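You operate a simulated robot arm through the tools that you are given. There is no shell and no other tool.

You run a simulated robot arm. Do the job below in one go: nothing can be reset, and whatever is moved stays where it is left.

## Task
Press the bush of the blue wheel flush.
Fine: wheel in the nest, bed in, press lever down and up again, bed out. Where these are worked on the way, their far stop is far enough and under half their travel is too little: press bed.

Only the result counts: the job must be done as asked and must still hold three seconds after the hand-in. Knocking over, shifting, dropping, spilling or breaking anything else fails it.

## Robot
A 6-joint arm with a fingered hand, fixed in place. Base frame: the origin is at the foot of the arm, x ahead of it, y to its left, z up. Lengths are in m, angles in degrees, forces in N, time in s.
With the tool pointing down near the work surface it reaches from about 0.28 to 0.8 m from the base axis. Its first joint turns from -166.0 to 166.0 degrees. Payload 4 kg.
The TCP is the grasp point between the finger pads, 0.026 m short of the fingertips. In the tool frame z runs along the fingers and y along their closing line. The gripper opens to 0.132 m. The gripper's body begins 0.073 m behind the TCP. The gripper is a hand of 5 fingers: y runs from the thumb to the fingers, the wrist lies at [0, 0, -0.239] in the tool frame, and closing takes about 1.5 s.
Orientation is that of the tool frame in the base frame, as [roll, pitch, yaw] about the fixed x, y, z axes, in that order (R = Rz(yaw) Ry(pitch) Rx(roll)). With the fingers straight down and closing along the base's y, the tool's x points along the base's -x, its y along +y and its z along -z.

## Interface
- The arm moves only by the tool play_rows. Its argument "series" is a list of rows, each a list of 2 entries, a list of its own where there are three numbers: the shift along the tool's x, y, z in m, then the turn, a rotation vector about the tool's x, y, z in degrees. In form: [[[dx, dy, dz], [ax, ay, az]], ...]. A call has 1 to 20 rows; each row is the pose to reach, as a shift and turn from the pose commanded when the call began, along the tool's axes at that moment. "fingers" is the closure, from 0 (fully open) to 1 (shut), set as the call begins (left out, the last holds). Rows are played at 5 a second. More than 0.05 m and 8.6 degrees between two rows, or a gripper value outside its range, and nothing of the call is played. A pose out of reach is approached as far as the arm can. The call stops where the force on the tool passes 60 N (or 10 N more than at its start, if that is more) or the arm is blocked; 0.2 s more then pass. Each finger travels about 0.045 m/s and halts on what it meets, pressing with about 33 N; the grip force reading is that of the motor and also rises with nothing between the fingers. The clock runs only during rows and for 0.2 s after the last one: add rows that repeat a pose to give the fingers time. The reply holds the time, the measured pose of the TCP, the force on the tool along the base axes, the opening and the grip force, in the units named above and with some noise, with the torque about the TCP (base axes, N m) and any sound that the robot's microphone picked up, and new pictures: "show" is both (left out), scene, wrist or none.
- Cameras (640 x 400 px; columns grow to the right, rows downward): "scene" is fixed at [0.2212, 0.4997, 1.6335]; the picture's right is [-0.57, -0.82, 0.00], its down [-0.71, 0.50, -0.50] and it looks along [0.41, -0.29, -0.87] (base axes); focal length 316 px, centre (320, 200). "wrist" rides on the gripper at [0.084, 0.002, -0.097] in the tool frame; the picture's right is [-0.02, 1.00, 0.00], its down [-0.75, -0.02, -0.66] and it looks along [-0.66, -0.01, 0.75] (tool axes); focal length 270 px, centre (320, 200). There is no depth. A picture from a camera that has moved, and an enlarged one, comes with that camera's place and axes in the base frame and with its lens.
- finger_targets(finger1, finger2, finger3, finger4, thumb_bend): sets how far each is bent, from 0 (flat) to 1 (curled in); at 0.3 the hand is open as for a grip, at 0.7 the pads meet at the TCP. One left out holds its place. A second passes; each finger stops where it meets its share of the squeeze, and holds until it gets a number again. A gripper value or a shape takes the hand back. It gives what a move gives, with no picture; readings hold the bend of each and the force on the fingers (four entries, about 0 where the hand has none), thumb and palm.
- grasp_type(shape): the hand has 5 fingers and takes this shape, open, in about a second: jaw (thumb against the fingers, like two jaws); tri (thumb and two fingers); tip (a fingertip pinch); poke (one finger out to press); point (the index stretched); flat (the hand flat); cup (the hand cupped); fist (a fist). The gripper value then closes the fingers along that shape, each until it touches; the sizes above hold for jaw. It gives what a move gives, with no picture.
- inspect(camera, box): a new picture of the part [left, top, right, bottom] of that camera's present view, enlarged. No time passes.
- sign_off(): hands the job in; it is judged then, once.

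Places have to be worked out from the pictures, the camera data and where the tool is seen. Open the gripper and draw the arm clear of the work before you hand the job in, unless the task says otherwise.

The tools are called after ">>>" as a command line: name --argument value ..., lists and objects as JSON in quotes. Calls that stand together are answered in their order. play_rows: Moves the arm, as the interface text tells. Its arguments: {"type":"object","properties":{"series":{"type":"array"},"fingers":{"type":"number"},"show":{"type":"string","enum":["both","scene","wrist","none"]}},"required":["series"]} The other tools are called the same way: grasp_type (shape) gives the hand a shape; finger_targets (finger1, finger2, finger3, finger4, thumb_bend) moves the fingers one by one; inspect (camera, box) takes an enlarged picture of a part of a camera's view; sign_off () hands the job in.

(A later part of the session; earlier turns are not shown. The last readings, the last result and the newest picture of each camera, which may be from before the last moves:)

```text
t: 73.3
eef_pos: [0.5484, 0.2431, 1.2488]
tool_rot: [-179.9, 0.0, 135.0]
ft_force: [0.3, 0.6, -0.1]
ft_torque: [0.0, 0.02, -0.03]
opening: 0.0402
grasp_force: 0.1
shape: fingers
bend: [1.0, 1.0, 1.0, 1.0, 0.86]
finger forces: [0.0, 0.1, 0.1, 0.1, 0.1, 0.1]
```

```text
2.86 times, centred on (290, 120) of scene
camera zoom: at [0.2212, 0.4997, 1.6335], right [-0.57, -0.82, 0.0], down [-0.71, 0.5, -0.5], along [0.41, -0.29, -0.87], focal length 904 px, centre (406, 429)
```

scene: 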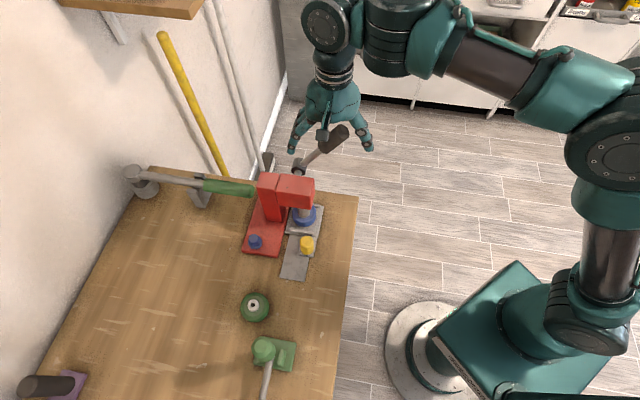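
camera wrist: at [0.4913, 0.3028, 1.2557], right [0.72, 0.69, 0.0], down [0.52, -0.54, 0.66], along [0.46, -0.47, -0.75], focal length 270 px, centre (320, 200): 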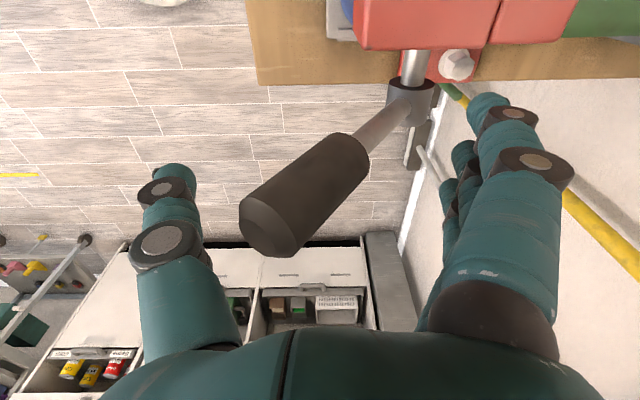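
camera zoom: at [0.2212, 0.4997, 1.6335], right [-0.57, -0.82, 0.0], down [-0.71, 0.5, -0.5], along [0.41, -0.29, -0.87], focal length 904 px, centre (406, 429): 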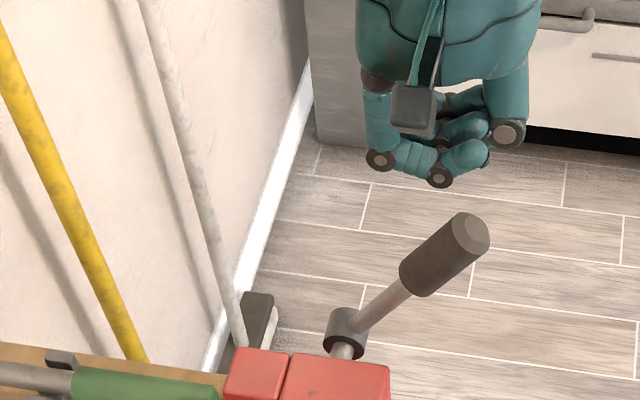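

The fist has a broad underside now. I move it over the lever's tip and come down onto it.

>>> play_rows --series '[[[0, -0.015, 0.01], [0, 0, 0]], [[0, -0.03, 0.025], [0, 0, 0]], [[0, -0.03, 0.04], [0, 0, 0]], [[0, -0.03, 0.05], [0, 0, 0]], [[0, -0.03, 0.05], [0, 0, 0]]]'

>>> inspect --camera "scene" --box '[230, 60, 390, 200]'

```text
t: 74.5
eef_pos: [0.5269, 0.2224, 1.2]
tool_rot: [180.0, 0.0, 135.0]
ft_force: [-0.1, 0.4, -0.8]
ft_torque: [0.03, 0.02, -0.02]
opening: 0.0403
grasp_force: 0.1
shape: fingers
bend: [1.0, 1.0, 1.0, 1.0, 0.86]
finger forces: [0.0, 0.1, 0.0, 0.0, 0.1, 0.0]
camera wrist: at [0.4694, 0.2826, 1.2957], right [0.72, 0.69, 0.0], down [0.52, -0.54, 0.66], along [0.46, -0.47, -0.75], focal length 270 px, centre (320, 200)
```

scene: 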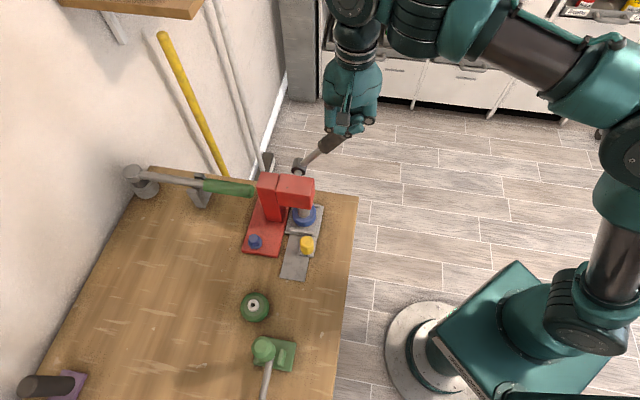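
wrist: 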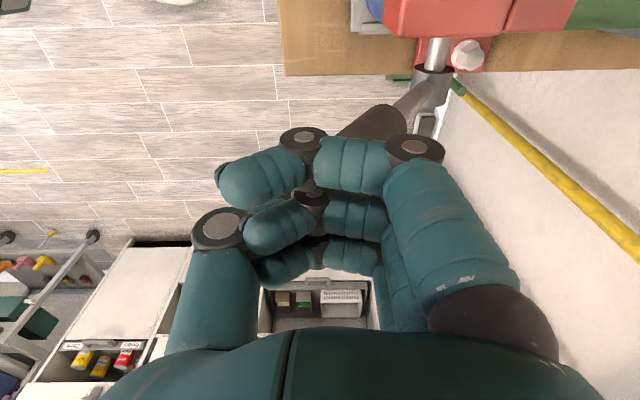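

```text
2.86 times, centred on (310, 130) of scene
camera zoom: at [0.2212, 0.4997, 1.6335], right [-0.57, -0.82, 0.0], down [-0.71, 0.5, -0.5], along [0.41, -0.29, -0.87], focal length 904 px, centre (349, 400)
```

zoom: 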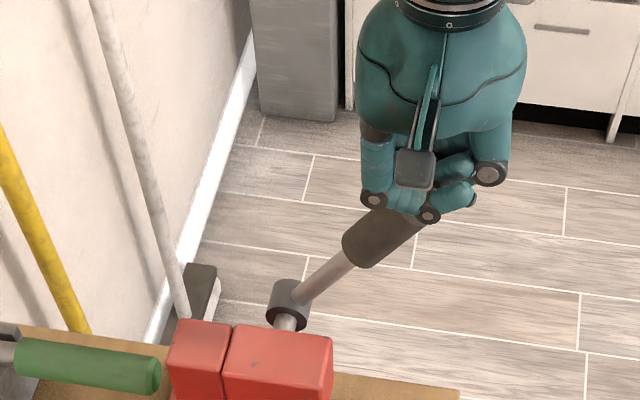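

No contact yet, but the tip is right under the knuckles. I push down, following the arc.

>>> play_rows --series '[[[0, -0.002, 0.008], [0, 0, 0]], [[0, -0.006, 0.016], [0, 0, 0]], [[0, -0.015, 0.024], [0, 0, 0]], [[0, -0.027, 0.034], [0, 0, 0]], [[0, -0.027, 0.034], [0, 0, 0]]]'

>>> inspect --camera "scene" --box '[230, 60, 390, 200]'

```text
t: 75.7
eef_pos: [0.5088, 0.2031, 1.1661]
tool_rot: [179.6, 0.1, 135.0]
ft_force: [-5.9, -18.3, 45.8]
ft_torque: [0.51, -0.5, -0.15]
opening: 0.0364
grasp_force: 41.6
shape: fingers
bend: [1.0, 1.0, 1.0, 1.0, 0.96]
finger forces: [0.0, 0.0, 0.0, 0.0, 82.8, 0.0]
camera wrist: at [0.4493, 0.2624, 1.2636], right [0.72, 0.69, 0.01], down [0.52, -0.55, 0.66], along [0.46, -0.47, -0.75], focal length 270 px, centre (320, 200)
```

scene: 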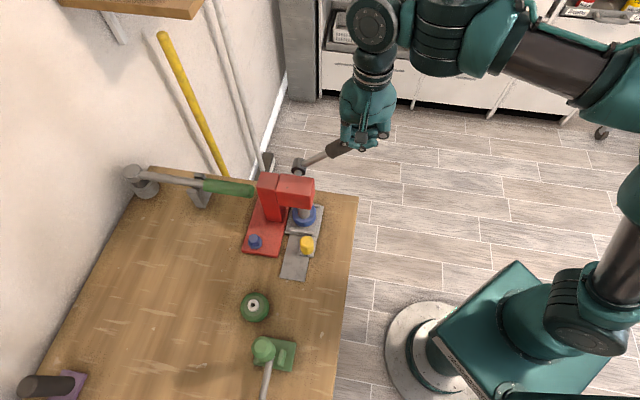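
wrist: 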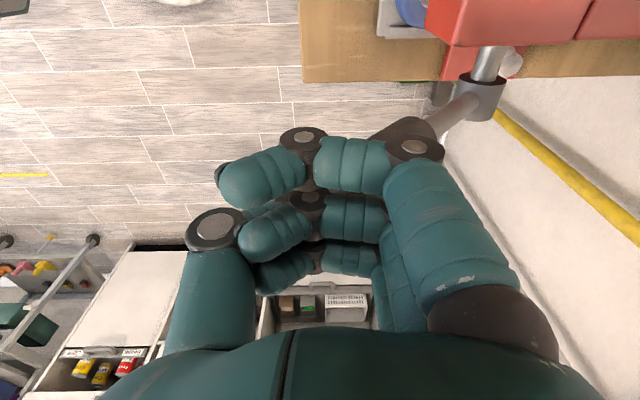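

```text
2.86 times, centred on (310, 130) of scene
camera zoom: at [0.2212, 0.4997, 1.6335], right [-0.57, -0.82, 0.0], down [-0.71, 0.5, -0.5], along [0.41, -0.29, -0.87], focal length 904 px, centre (349, 400)
```

zoom: 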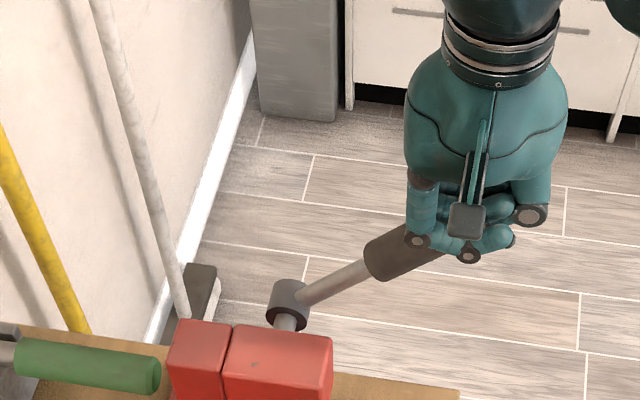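

The tip is pressing on the thumb, mostly along the lever axis, which is inefficient. I lift off and turn the hand 90°, so the row of finger knuckles lies along the lever instead.

>>> play_rows --series '[[[0, 0.005, -0.02], [0, 0, 0]], [[0, 0.005, -0.05], [0, 0, 0]], [[0, 0.005, -0.07], [0, 0, 0]], [[0, 0.005, -0.07], [0, 0, 0]]]'

>>> inspect --camera "scene" --box '[230, 60, 390, 200]'

```text
t: 76.7
eef_pos: [0.5124, 0.2046, 1.2361]
tool_rot: [-180.0, 0.0, 135.0]
ft_force: [-0.3, 0.0, 0.1]
ft_torque: [-0.03, -0.01, 0.01]
opening: 0.0395
grasp_force: 0.0
shape: fingers
bend: [1.0, 1.0, 1.0, 1.0, 0.89]
finger forces: [0.0, 0.0, 0.0, 0.0, 0.0, 0.0]
camera wrist: at [0.4534, 0.2651, 1.3327], right [0.72, 0.69, 0.0], down [0.52, -0.54, 0.66], along [0.46, -0.47, -0.75], focal length 270 px, centre (320, 200)
```

scene: 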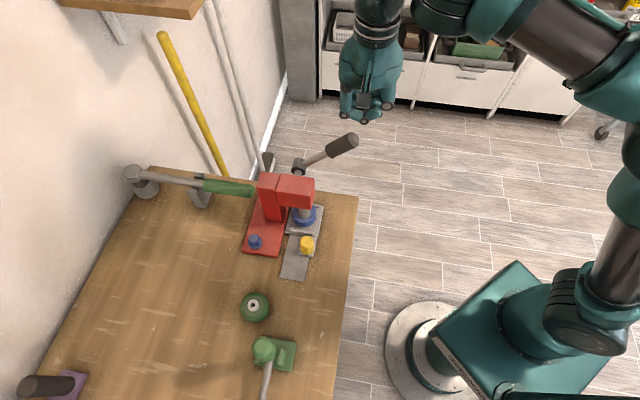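
wrist: 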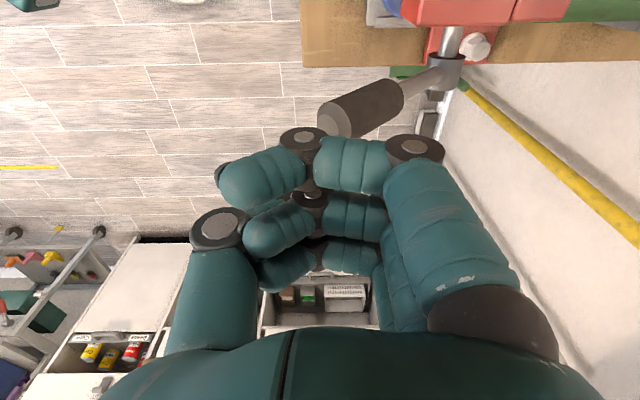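

```text
2.86 times, centred on (310, 130) of scene
camera zoom: at [0.2212, 0.4997, 1.6335], right [-0.57, -0.82, 0.0], down [-0.71, 0.5, -0.5], along [0.41, -0.29, -0.87], focal length 904 px, centre (349, 400)
```

zoom: 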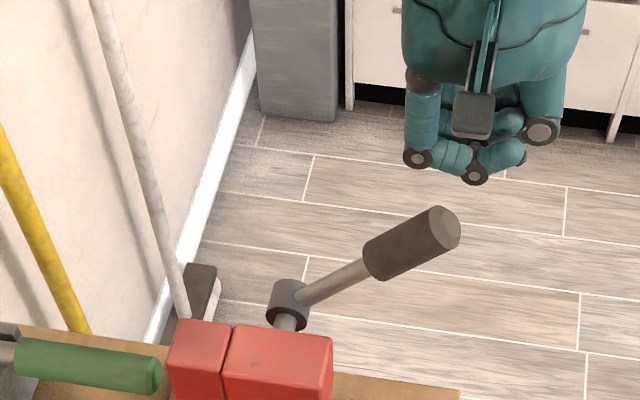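

The lever is now about 40° from vertical, tip at z≈1.16. I rotate the hand −90° and place the knuckle row above the handle.

>>> play_rows --series '[[[-0.003, 0, 0], [0, 0, -7.5]], [[-0.006, 0, 0], [0, 0, -15]], [[-0.009, 0, 0], [0, 0, -22.5]], [[-0.012, 0, 0], [0, 0, -30]], [[-0.015, 0, 0], [0, 0, -37.5]], [[-0.018, 0, 0], [0, 0, -45]], [[-0.021, 0, 0], [0, 0, -52.5]], [[-0.024, 0.001, 0], [0, 0, -60]], [[-0.027, 0.002, 0], [0, 0, -67.5]], [[-0.03, 0.003, 0], [0, 0, -75]], [[-0.032, 0.003, 0], [0, 0, -82.5]], [[-0.034, 0.003, 0], [0, 0, -90]], [[-0.034, 0.003, 0], [0, 0, -90]]]'

>>> inspect --camera "scene" --box '[230, 60, 390, 200]'

```text
t: 79.5
eef_pos: [0.5378, 0.1841, 1.2342]
tool_rot: [180.0, -0.1, -134.9]
ft_force: [0.1, -0.8, -0.4]
ft_torque: [0.0, -0.02, 0.01]
opening: 0.0395
grasp_force: 0.0
shape: fingers
bend: [1.0, 1.0, 1.0, 1.0, 0.89]
finger forces: [0.0, 0.0, 0.0, 0.0, 0.0, 0.0]
camera wrist: at [0.4774, 0.1245, 1.3318], right [-0.69, 0.72, 0.0], down [0.54, 0.52, 0.66], along [0.47, 0.46, -0.75], focal length 270 px, centre (320, 200)
```

scene: 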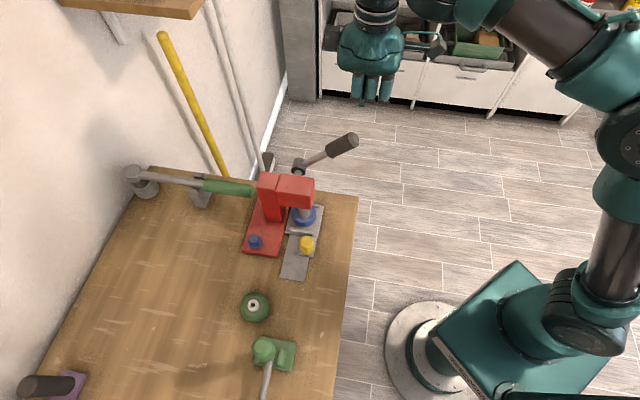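
wrist: 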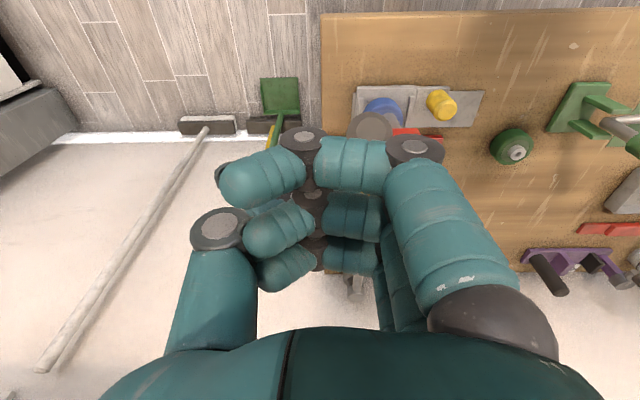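

```text
2.86 times, centred on (310, 130) of scene
camera zoom: at [0.2212, 0.4997, 1.6335], right [-0.57, -0.82, 0.0], down [-0.71, 0.5, -0.5], along [0.41, -0.29, -0.87], focal length 904 px, centre (349, 400)
```

zoom: 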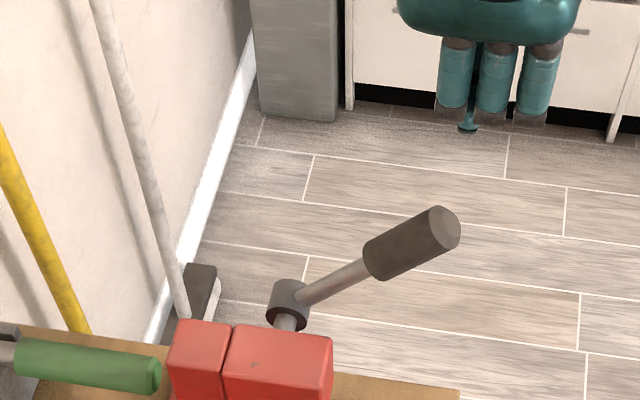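

The knuckle row is right above the handle (side position agrees within a few mm). I come down on it and press, following the tip's arc.

>>> play_rows --series '[[[0, 0, 0.03], [0, 0, 0]], [[0, 0, 0.058], [0, 0, 0]], [[0.003, 0, 0.068], [0, 0, 0]], [[0.0085, 0, 0.076], [0, 0, 0]], [[0.0185, 0, 0.087], [0, 0, 0]], [[0.0185, 0, 0.087], [0, 0, 0]]]'

>>> inspect --camera "scene" --box '[230, 60, 390, 200]'

```text
t: 80.9
eef_pos: [0.5267, 0.1716, 1.1496]
tool_rot: [-179.9, 0.4, -134.8]
ft_force: [24.2, 23.5, 32.2]
ft_torque: [0.96, 0.48, -1.05]
opening: 0.0392
grasp_force: 22.2
shape: fingers
bend: [1.0, 1.0, 1.0, 1.0, 0.89]
finger forces: [0.0, 0.0, 0.1, 44.6, 0.1, 0.0]
camera wrist: at [0.4656, 0.1124, 1.2455], right [-0.69, 0.72, 0.0], down [0.54, 0.52, 0.66], along [0.48, 0.46, -0.75], focal length 270 px, centre (320, 200)
```

scene: 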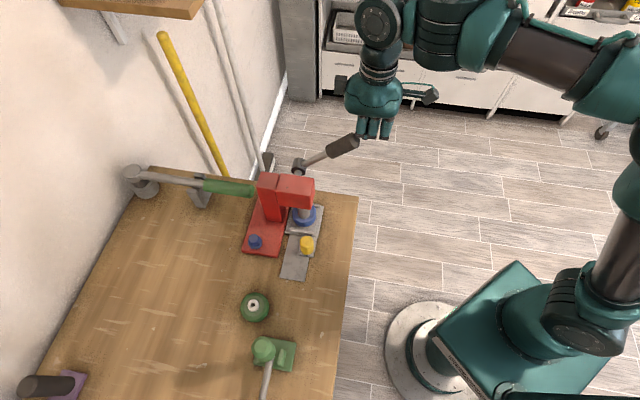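
wrist: 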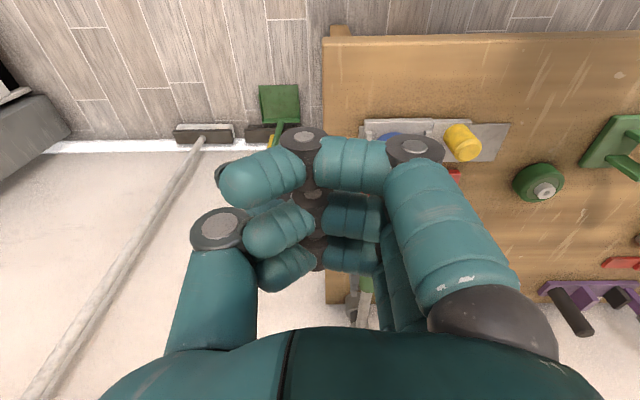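

```text
2.86 times, centred on (310, 130) of scene
camera zoom: at [0.2212, 0.4997, 1.6335], right [-0.57, -0.82, 0.0], down [-0.71, 0.5, -0.5], along [0.41, -0.29, -0.87], focal length 904 px, centre (349, 400)
```

zoom: 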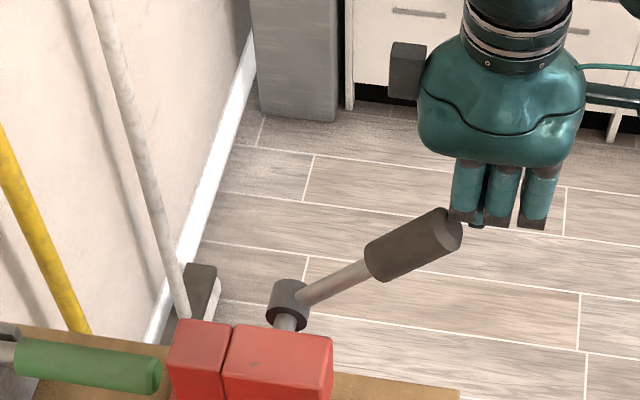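

The lever hardly moved under about 46 N of tangential force. It may be at its lower stop or pressing the bush, so I look closely at the ram and bush.

>>> inspect --camera "scene" --box '[265, 165, 345, 245]'

>>> inspect --camera "wrist" --box '[330, 90, 530, 200]'

```text
5.00 times, centred on (305, 205) of scene
camera zoom: at [0.2212, 0.4997, 1.6335], right [-0.57, -0.82, 0.0], down [-0.71, 0.5, -0.5], along [0.41, -0.29, -0.87], focal length 1582 px, centre (395, 175)
```

zoom: 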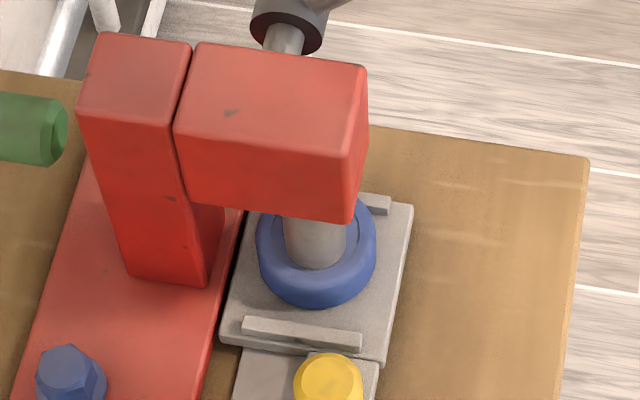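

```text
3.20 times, centred on (430, 145) of wrist
camera zoom: at [0.4656, 0.1124, 1.2455], right [-0.69, 0.72, 0.0], down [0.54, 0.52, 0.66], along [0.48, 0.46, -0.75], focal length 865 px, centre (-32, 376)
```

zoom: 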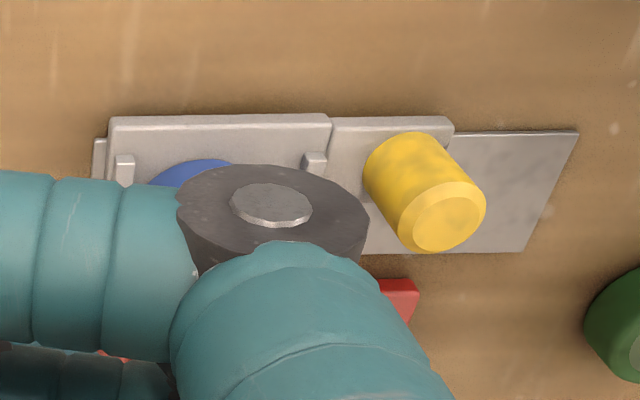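

The ram is down in the wheel's centre and no white bush shows, so the lever is at its lower end. Now I lift off, turn the hand back and open it to bring the lever up again.

>>> play_rows --series '[[[0, 0, -0.03], [0, 0, 0]], [[0, 0, -0.06], [0, 0, 0]], [[0, 0, -0.1], [0, 0, 0]], [[0, 0, -0.1], [0, 0, 0]]]' --show "none"

>>> play_rows --series '[[[-0.005, 0.003, 0], [0, 0, 7.5]], [[-0.01, 0.006, 0], [0, 0, 15]], [[-0.015, 0.009, 0], [0, 0, 22.5]], [[-0.02, 0.012, 0], [0, 0, 30]], [[-0.025, 0.015, 0], [0, 0, 37.5]], [[-0.03, 0.018, 0], [0, 0, 45]], [[-0.035, 0.021, 0], [0, 0, 52.5]], [[-0.04, 0.024, 0], [0, 0, 60]], [[-0.045, 0.027, 0], [0, 0, 67.5]], [[-0.05, 0.03, 0], [0, 0, 75]], [[-0.054, 0.033, 0], [0, 0, 82.5]], [[-0.057, 0.034, 0], [0, 0, 90]], [[-0.057, 0.034, 0], [0, 0, 90]]]' --fingers 0.0

>>> inspect --camera "scene" --box '[230, 60, 390, 200]'

```text
t: 81.9
eef_pos: [0.5264, 0.1706, 1.2473]
tool_rot: [-179.9, 0.0, -135.0]
ft_force: [-1.0, -0.3, -0.2]
ft_torque: [-0.02, -0.01, 0.02]
opening: 0.0394
grasp_force: 0.0
shape: fingers
bend: [1.0, 1.0, 1.0, 1.0, 0.89]
finger forces: [0.0, 0.0, 0.1, 0.1, 0.1, 0.1]
```

```text
t: 84.7
eef_pos: [0.5421, 0.2351, 1.2486]
tool_rot: [179.9, 0.1, 134.8]
ft_force: [0.1, 0.5, 0.4]
ft_torque: [-0.03, -0.01, -0.01]
opening: 0.0
grasp_force: 0.2
shape: fist
bend: [1.0, 1.0, 1.0, 1.0, 0.55]
finger forces: [0.1, 0.0, 0.0, 0.0, 0.0, 0.1]
camera wrist: at [0.4834, 0.2953, 1.3451], right [0.72, 0.69, 0.0], down [0.52, -0.54, 0.66], along [0.46, -0.47, -0.75], focal length 270 px, centre (320, 200)
```

scene: 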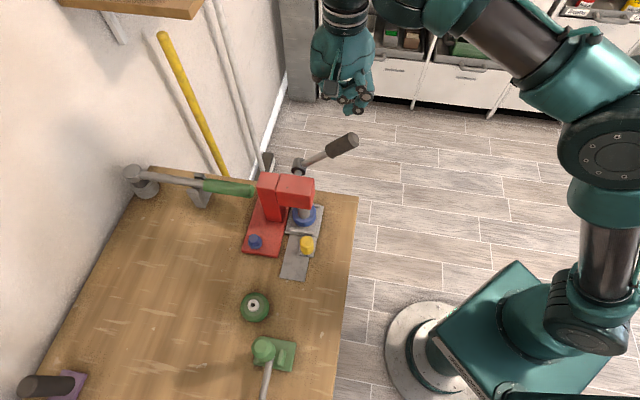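
wrist: 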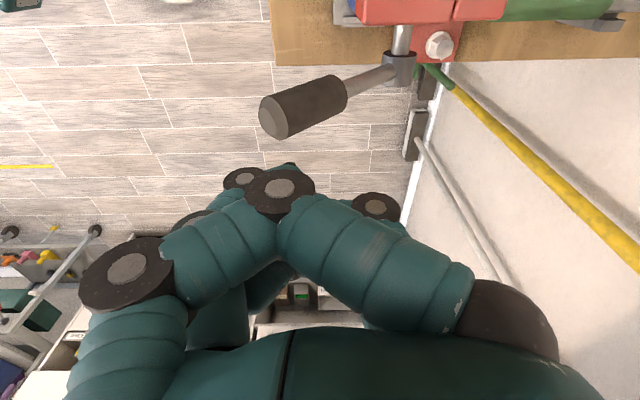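

```text
2.86 times, centred on (310, 130) of scene
camera zoom: at [0.2212, 0.4997, 1.6335], right [-0.57, -0.82, 0.0], down [-0.71, 0.5, -0.5], along [0.41, -0.29, -0.87], focal length 904 px, centre (349, 400)
```

zoom: 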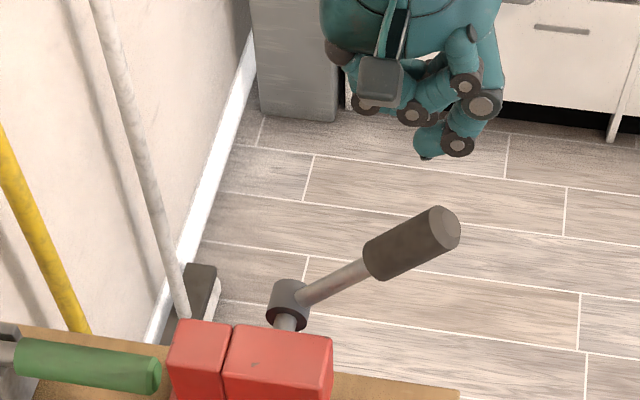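

The hand went back to the fist shape, so I set the jaw shape.

>>> grasp_type --shape "jaw"

>>> play_rows --series '[[[0, 0.002, 0.03], [0, 0, 0]], [[0, 0.004, 0.06], [0, 0, 0]], [[0, 0.004, 0.095], [0, 0, 0]], [[0, 0.004, 0.095], [0, 0, 0]]]' --fingers 0.0

>>> inspect --camera "scene" --box '[230, 60, 390, 200]'

```text
t: 85.6
eef_pos: [0.5408, 0.2346, 1.249]
tool_rot: [-179.9, 0.0, 135.0]
ft_force: [-0.3, 0.0, 0.0]
ft_torque: [-0.01, 0.0, -0.04]
opening: 0.1318
grasp_force: 0.1
shape: jaw
bend: [0.3, 0.3, 0.3, 0.3, 0.3]
finger forces: [0.0, 0.0, 0.0, 0.0, 0.0, 0.1]
```

```text
t: 86.6
eef_pos: [0.5446, 0.237, 1.1524]
tool_rot: [179.9, 0.0, 135.0]
ft_force: [-0.3, -0.1, 0.4]
ft_torque: [0.0, 0.0, -0.02]
opening: 0.1319
grasp_force: 0.1
shape: jaw
bend: [0.3, 0.3, 0.3, 0.3, 0.3]
finger forces: [0.1, 0.1, 0.0, 0.1, 0.0, 0.0]
camera wrist: at [0.4859, 0.2978, 1.249], right [0.72, 0.69, 0.0], down [0.52, -0.54, 0.66], along [0.46, -0.47, -0.75], focal length 270 px, centre (320, 200)
```

scene: 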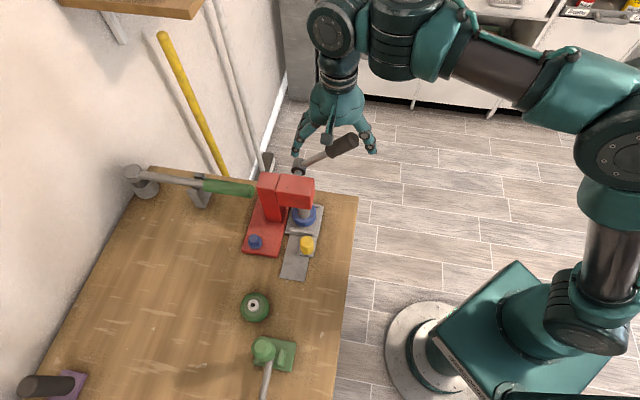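
wrist: 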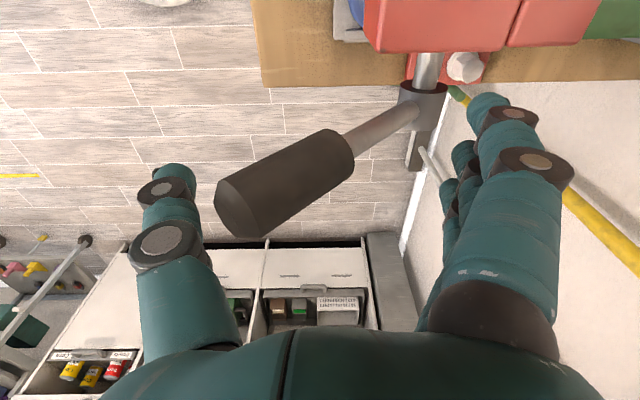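

```text
2.86 times, centred on (310, 130) of scene
camera zoom: at [0.2212, 0.4997, 1.6335], right [-0.57, -0.82, 0.0], down [-0.71, 0.5, -0.5], along [0.41, -0.29, -0.87], focal length 904 px, centre (349, 400)
```

zoom: 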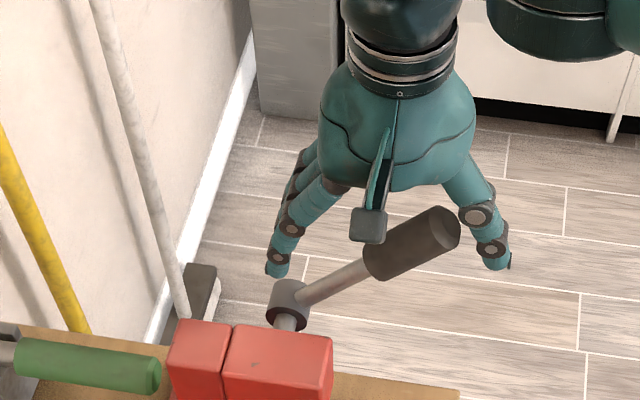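

The lever sits between the open thumb and fingers. I move the hand toward the wall side so the thumb pushes the lever back up.

>>> play_rows --series '[[[0, 0.015, -0.002], [0, 0, 0]], [[0, 0.03, -0.004], [0, 0, 0]], [[0, 0.045, -0.008], [0, 0, 0]], [[0, 0.058, -0.012], [0, 0, 0]], [[0, 0.07, -0.016], [0, 0, 0]], [[0, 0.07, -0.016], [0, 0, 0]]]'

>>> inspect --camera "wrist" --box '[160, 60, 480, 360]'

```text
t: 88.0
eef_pos: [0.5933, 0.2873, 1.1708]
tool_rot: [179.9, 0.1, 135.0]
ft_force: [-15.6, -15.6, 36.7]
ft_torque: [-1.8, 1.87, -0.01]
opening: 0.1315
grasp_force: 0.0
shape: jaw
bend: [0.3, 0.3, 0.3, 0.3, 0.0]
finger forces: [0.0, 0.0, 0.0, 0.0, 41.9, 0.1]
camera wrist: at [0.5354, 0.3466, 1.2682], right [0.72, 0.69, 0.0], down [0.52, -0.54, 0.66], along [0.46, -0.47, -0.75], focal length 270 px, centre (320, 200)
```

scene: 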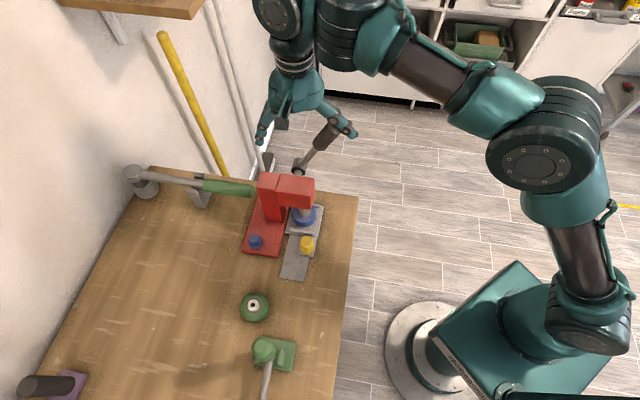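
wrist: 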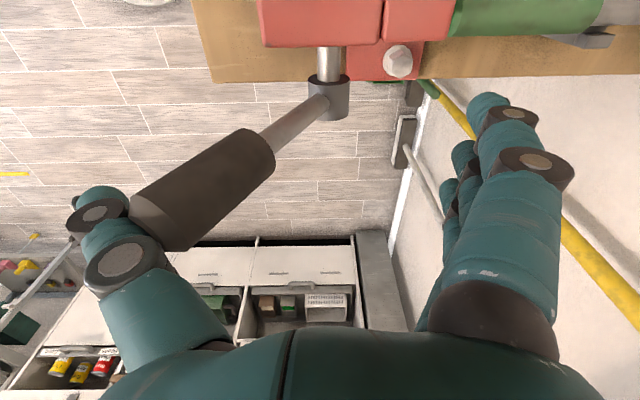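

```text
1.33 times, centred on (320, 210) of wrist
camera zoom: at [0.5354, 0.3466, 1.2682], right [0.72, 0.69, 0.0], down [0.52, -0.54, 0.66], along [0.46, -0.47, -0.75], focal length 360 px, centre (320, 187)
```

zoom: 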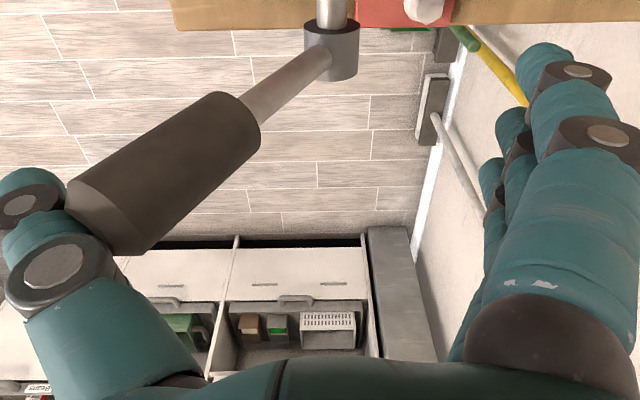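

The thumb met the handle's end face again. I back off, lower the hand so the thumb goes beneath the handle, then close the hand gently on it.

>>> play_rows --series '[[[0, -0.02, 0.004], [0, 0, 0]], [[0, -0.045, 0.008], [0, 0, 0]], [[0, -0.068, 0.016], [0, 0, 0]], [[0, -0.068, 0.035], [0, 0, 0]], [[0, -0.068, 0.05], [0, 0, 0]], [[0, -0.068, 0.05], [0, 0, 0]]]'

>>> inspect --camera "wrist" --box '[160, 60, 480, 360]'

>>> inspect --camera "scene" --box '[230, 60, 390, 200]'

```text
t: 89.4
eef_pos: [0.5463, 0.239, 1.1233]
tool_rot: [179.8, 0.1, 135.0]
ft_force: [-3.2, -4.8, 49.8]
ft_torque: [-1.67, 1.68, -0.01]
opening: 0.1314
grasp_force: 0.0
shape: jaw
bend: [0.3, 0.3, 0.3, 0.3, 0.3]
finger forces: [0.0, 0.1, 0.0, 0.0, 34.7, 0.0]
camera wrist: at [0.487, 0.299, 1.2198], right [0.72, 0.69, 0.01], down [0.52, -0.54, 0.66], along [0.46, -0.47, -0.75], focal length 270 px, centre (320, 200)
```

scene: 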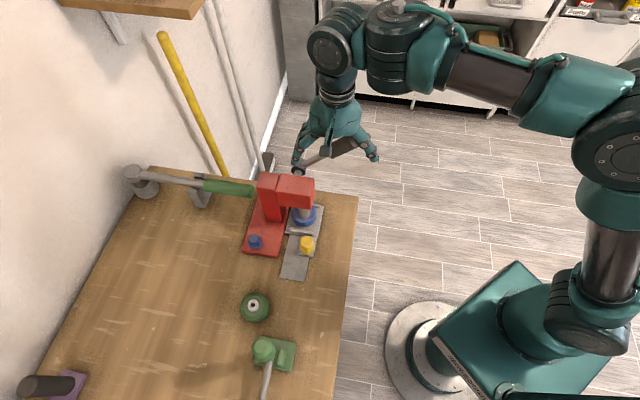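
wrist: 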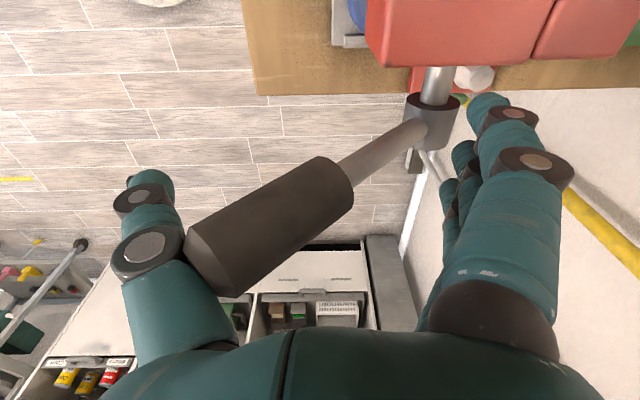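

```text
1.33 times, centred on (320, 210) of wrist
camera zoom: at [0.487, 0.299, 1.2198], right [0.72, 0.69, 0.01], down [0.52, -0.54, 0.66], along [0.46, -0.47, -0.75], focal length 360 px, centre (320, 187)
```

zoom: 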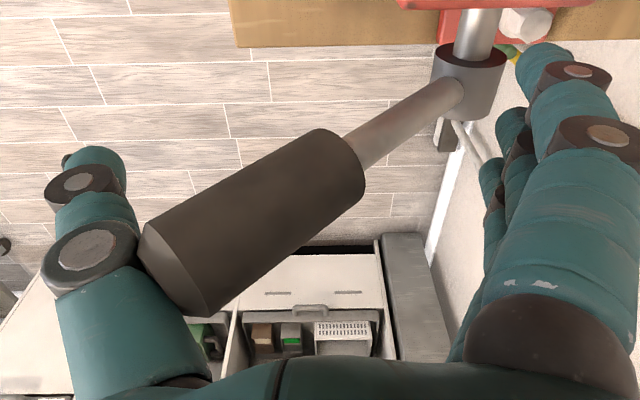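

```text
2.86 times, centred on (310, 130) of scene
camera zoom: at [0.2212, 0.4997, 1.6335], right [-0.57, -0.82, 0.0], down [-0.71, 0.5, -0.5], along [0.41, -0.29, -0.87], focal length 904 px, centre (349, 400)
```

zoom: 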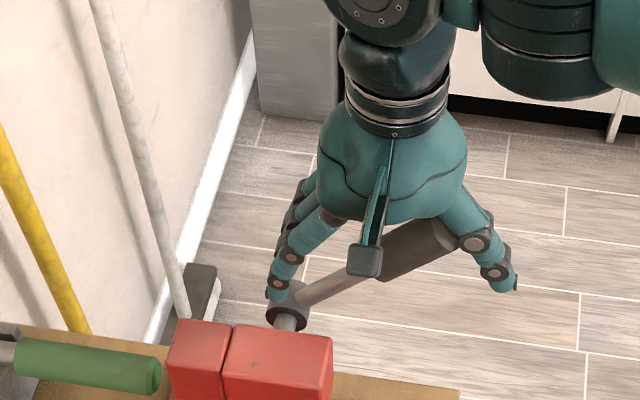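

Same lever angle, so this is its hard lower stop. The thumb needs to pass outside the tip, so I raise, shift 25 mm toward the robot, and lower again.

>>> play_rows --series '[[[0, 0, -0.02], [0, 0, 0]], [[0, -0.015, -0.03], [0, 0, 0]], [[0, -0.028, -0.03], [0, 0, 0]], [[0, -0.028, -0.015], [0, 0, 0]], [[0, -0.028, 0.0], [0, 0, 0]], [[0, -0.028, 0.0], [0, 0, 0]]]'

>>> inspect --camera "wrist" --box '[160, 60, 480, 360]'

```text
t: 90.8
eef_pos: [0.5272, 0.2184, 1.1198]
tool_rot: [179.9, 0.0, 134.9]
ft_force: [0.1, 0.2, 0.7]
ft_torque: [0.0, -0.01, 0.0]
opening: 0.1321
grasp_force: 0.1
shape: jaw
bend: [0.3, 0.3, 0.3, 0.3, 0.3]
finger forces: [0.0, 0.0, 0.0, 0.0, 0.1, 0.1]
camera wrist: at [0.4685, 0.2797, 1.2159], right [0.72, 0.69, 0.0], down [0.52, -0.54, 0.66], along [0.46, -0.47, -0.75], focal length 270 px, centre (320, 200)
```

scene: 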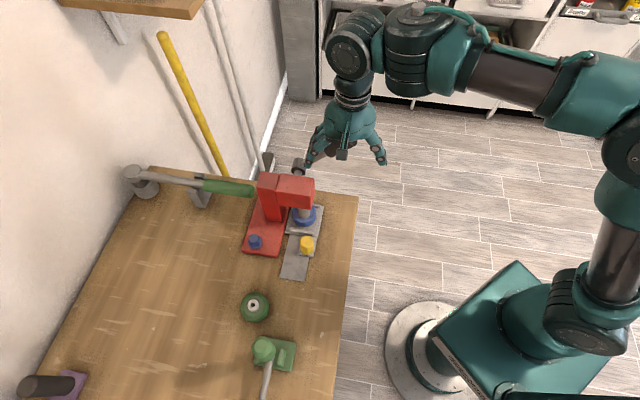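
wrist: 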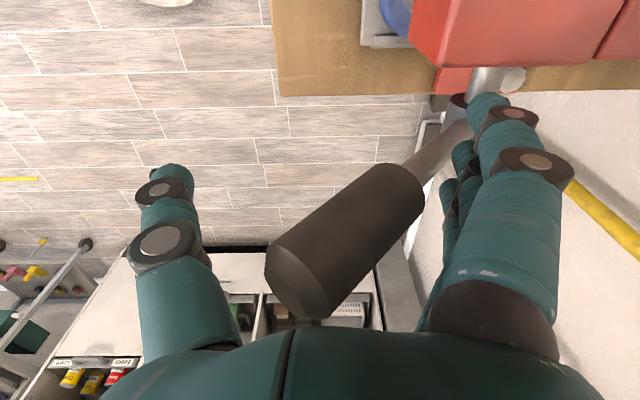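

```text
1.33 times, centred on (320, 210) of wrist
camera zoom: at [0.4685, 0.2797, 1.2159], right [0.72, 0.69, 0.0], down [0.52, -0.54, 0.66], along [0.46, -0.47, -0.75], focal length 360 px, centre (320, 187)
```

zoom: 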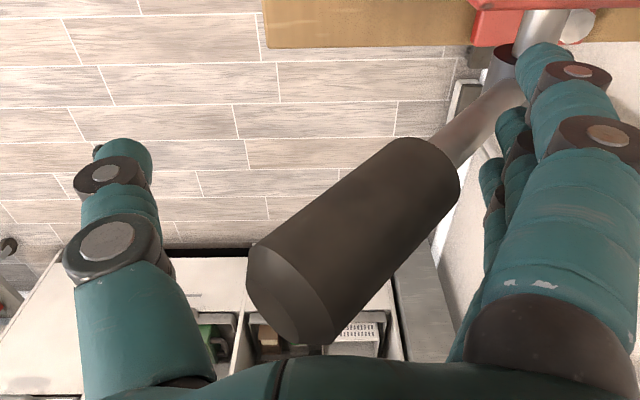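

Now the thumb is outside and below the tip. I push toward the wall side so the thumb lifts the lever.

>>> play_rows --series '[[[0, 0.02, 0], [0, 0, 0]], [[0, 0.035, -0.002], [0, 0, 0]], [[0, 0.05, -0.006], [0, 0, 0]], [[0, 0.065, -0.01], [0, 0, 0]], [[0, 0.08, -0.015], [0, 0, 0]], [[0, 0.08, -0.015], [0, 0, 0]]]'

>>> inspect --camera "wrist" --box '[160, 60, 480, 360]'

```text
t: 91.6
eef_pos: [0.5557, 0.2471, 1.1325]
tool_rot: [179.7, 0.1, 134.7]
ft_force: [-15.5, -17.2, 28.7]
ft_torque: [-0.07, 0.14, 0.06]
opening: 0.1316
grasp_force: 0.1
shape: jaw
bend: [0.3, 0.3, 0.3, 0.3, 0.3]
finger forces: [0.0, 0.1, 0.0, 0.1, 35.6, 0.1]
stopped in row 3: the force on the tool passed its limit at 66 N (the readings are from after the stop); the commanded pose is now the measured one
camera wrist: at [0.4976, 0.3079, 1.229], right [0.72, 0.69, 0.0], down [0.52, -0.55, 0.66], along [0.46, -0.48, -0.75], focal length 270 px, centre (320, 200)
```

scene: 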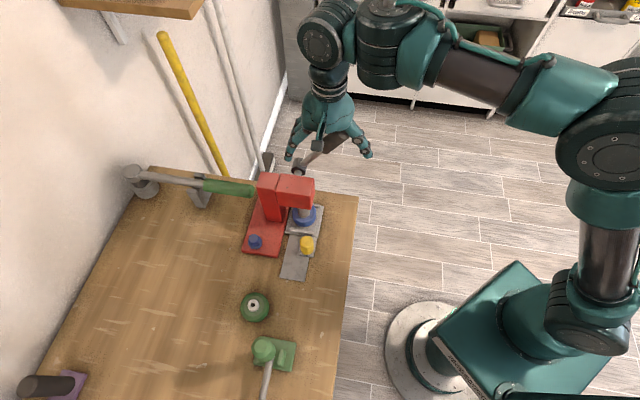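
wrist: 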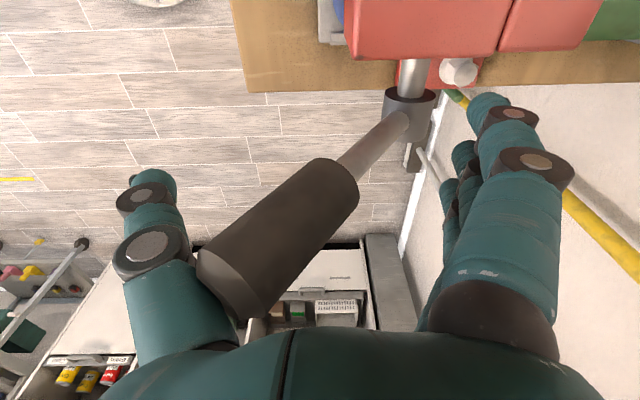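

```text
1.33 times, centred on (320, 210) of wrist
camera zoom: at [0.4976, 0.3079, 1.229], right [0.72, 0.69, 0.0], down [0.52, -0.55, 0.66], along [0.46, -0.48, -0.75], focal length 360 px, centre (320, 187)
```

zoom: 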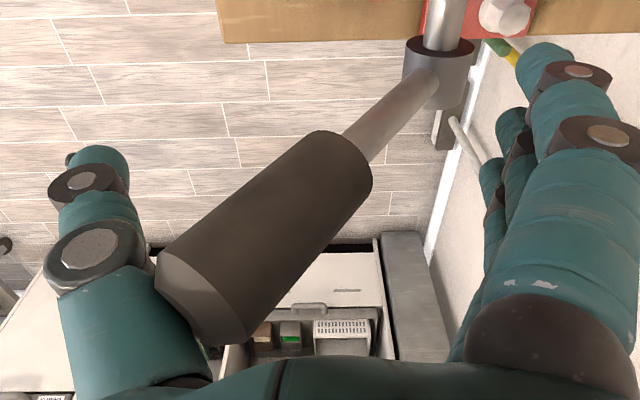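

The lever rose to about 30°, but the contact is high on the slanted thumb. I back off slightly, raise the hand 2.5 cm and push again.

>>> play_rows --series '[[[0, -0.012, 0], [0, 0, 0]], [[0, -0.012, -0.02], [0, 0, 0]], [[0, 0.0, -0.024], [0, 0, 0]], [[0, 0.014, -0.026], [0, 0, 0]], [[0, 0.028, -0.029], [0, 0, 0]], [[0, 0.042, -0.032], [0, 0, 0]], [[0, 0.042, -0.032], [0, 0, 0]]]'

>>> inspect --camera "wrist" --box '[160, 60, 480, 360]'

```text
t: 93.2
eef_pos: [0.5874, 0.278, 1.1646]
tool_rot: [179.7, 0.1, 134.9]
ft_force: [-12.9, -19.3, 44.4]
ft_torque: [-1.39, 1.6, 0.3]
opening: 0.1311
grasp_force: 0.0
shape: jaw
bend: [0.3, 0.3, 0.3, 0.3, 0.28]
finger forces: [0.1, 0.0, 0.0, 0.1, 45.5, 0.0]
camera wrist: at [0.5281, 0.3388, 1.2604], right [0.72, 0.69, 0.01], down [0.52, -0.55, 0.66], along [0.46, -0.47, -0.75], focal length 270 px, centre (320, 200)
```

scene: 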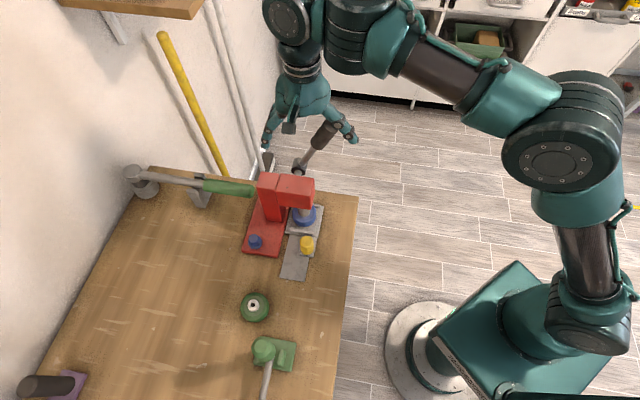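
wrist: 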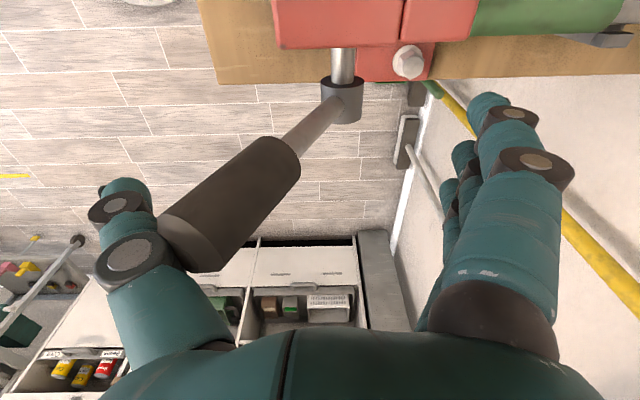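

```text
1.33 times, centred on (320, 210) of wrist
camera zoom: at [0.5281, 0.3388, 1.2604], right [0.72, 0.69, 0.01], down [0.52, -0.55, 0.66], along [0.46, -0.47, -0.75], focal length 360 px, centre (320, 187)
```

zoom: 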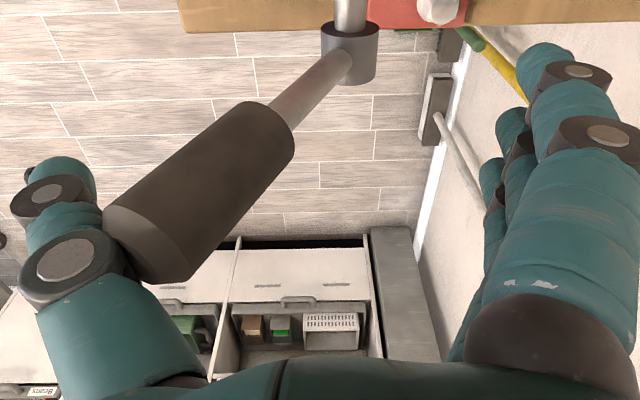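

The lever is up to about 23°. I back off a little, then close the hand so the thumb carries the handle toward the fingers.

>>> play_rows --series '[[[0, -0.012, 0], [0, 0, 0]], [[0, -0.02, -0.004], [0, 0, 0]], [[0, -0.02, -0.004], [0, 0, 0]]]' --show "none"

>>> play_rows --series '[[[0, 0, 0], [0, 0, 0]], [[0, 0, 0], [0, 0, 0]], [[0, 0, 0], [0, 0, 0]], [[0, 0, 0], [0, 0, 0]], [[0, 0, 0], [0, 0, 0]], [[0, 0, 0], [0, 0, 0]], [[0, 0, 0], [0, 0, 0]], [[0, 0, 0], [0, 0, 0]], [[0, 0, 0], [0, 0, 0]]]' --fingers 0.8

>>> inspect --camera "wrist" --box '[160, 60, 480, 360]'

```text
t: 94.0
eef_pos: [0.5735, 0.2653, 1.1642]
tool_rot: [-180.0, 0.0, 135.0]
ft_force: [-1.6, -4.1, 4.6]
ft_torque: [-0.07, 0.12, 0.15]
opening: 0.132
grasp_force: 0.1
shape: jaw
bend: [0.3, 0.3, 0.3, 0.3, 0.29]
finger forces: [0.0, 0.0, 0.0, 0.1, 6.7, 0.0]
```

```text
t: 96.0
eef_pos: [0.5736, 0.2649, 1.1645]
tool_rot: [179.8, 0.1, 134.8]
ft_force: [0.5, -3.7, 4.0]
ft_torque: [0.17, -0.22, 0.04]
opening: 0.0151
grasp_force: 32.9
shape: jaw
bend: [0.67, 0.72, 0.72, 0.67, 0.71]
finger forces: [0.0, 13.8, 11.6, 0.0, 25.9, 0.0]
camera wrist: at [0.5152, 0.3256, 1.2625], right [0.72, 0.69, 0.0], down [0.52, -0.55, 0.66], along [0.46, -0.48, -0.75], focal length 270 px, centre (320, 200)
```

scene: 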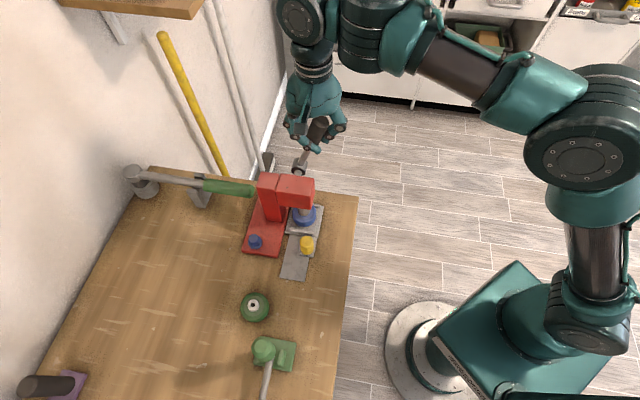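
wrist: 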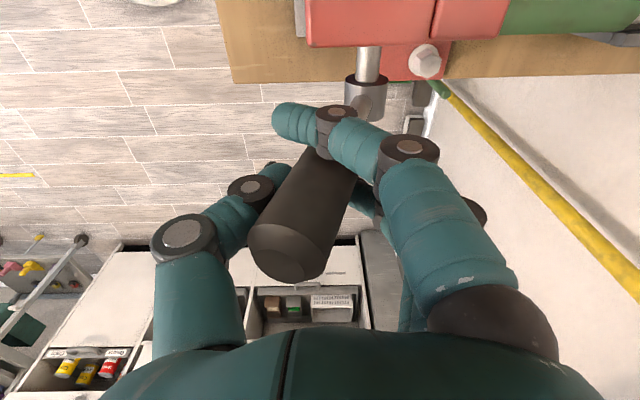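

```text
1.33 times, centred on (320, 210) of wrist
camera zoom: at [0.5152, 0.3256, 1.2625], right [0.72, 0.69, 0.0], down [0.52, -0.55, 0.66], along [0.46, -0.48, -0.75], focal length 360 px, centre (320, 187)
```

zoom: 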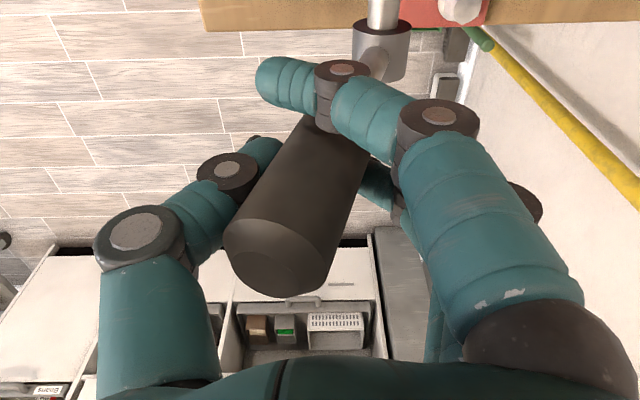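

The handle is gripped at about 18°. I move it back along the arc to its upper stop.

>>> play_rows --series '[[[0, 0.013, -0.004], [0, 0, 0]], [[0, 0.026, -0.007], [0, 0, 0]], [[0, 0.04, -0.009], [0, 0, 0]], [[0, 0.053, -0.009], [0, 0, 0]], [[0, 0.066, -0.008], [0, 0, 0]], [[0, 0.066, -0.008], [0, 0, 0]]]'

>>> inspect --camera "wrist" --box '[160, 60, 480, 360]'

>>> inspect --camera "scene" --box '[265, 165, 345, 245]'

```text
t: 97.4
eef_pos: [0.6188, 0.3105, 1.1749]
tool_rot: [179.9, 0.0, 134.9]
ft_force: [-20.7, -29.4, 10.8]
ft_torque: [-0.8, 0.77, 0.03]
opening: 0.0168
grasp_force: 32.7
shape: jaw
bend: [0.67, 0.72, 0.71, 0.67, 0.72]
finger forces: [0.0, 5.6, 7.3, 0.0, 46.5, 0.0]
camera wrist: at [0.5609, 0.3705, 1.2719], right [0.72, 0.69, 0.0], down [0.52, -0.55, 0.66], along [0.46, -0.48, -0.75], focal length 270 px, centre (320, 200)
```

scene: 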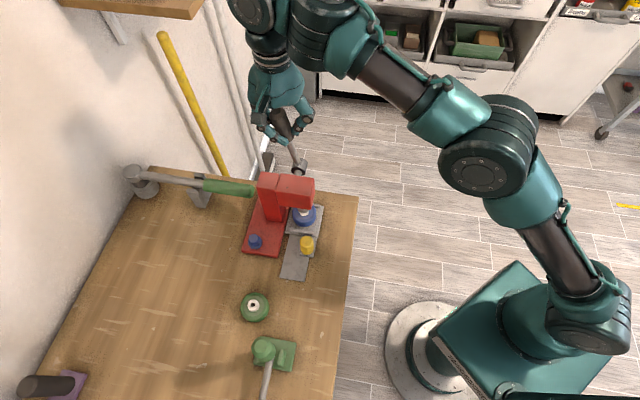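
wrist: 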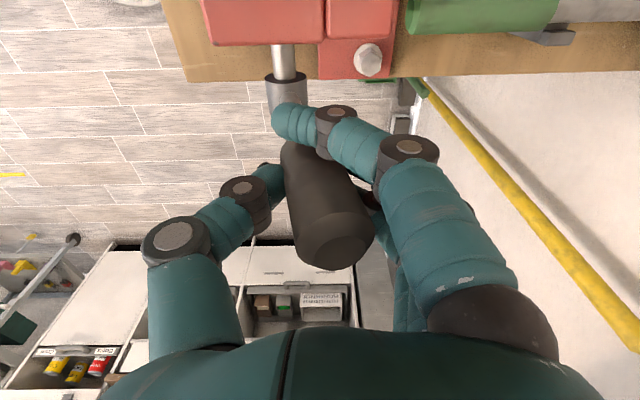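

```text
1.33 times, centred on (320, 210) of wrist
camera zoom: at [0.5609, 0.3705, 1.2719], right [0.72, 0.69, 0.0], down [0.52, -0.55, 0.66], along [0.46, -0.48, -0.75], focal length 360 px, centre (320, 187)
```

zoom: 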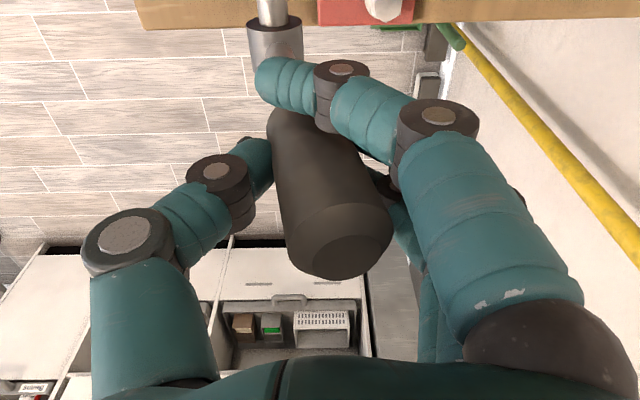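

```text
5.00 times, centred on (305, 205) of scene
camera zoom: at [0.2212, 0.4997, 1.6335], right [-0.57, -0.82, 0.0], down [-0.71, 0.5, -0.5], along [0.41, -0.29, -0.87], focal length 1582 px, centre (395, 175)
```

zoom: 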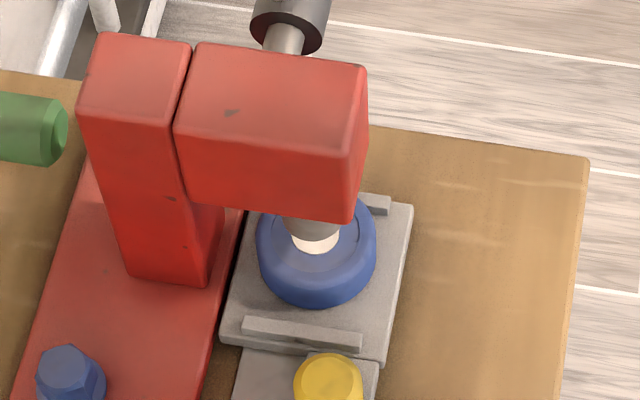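

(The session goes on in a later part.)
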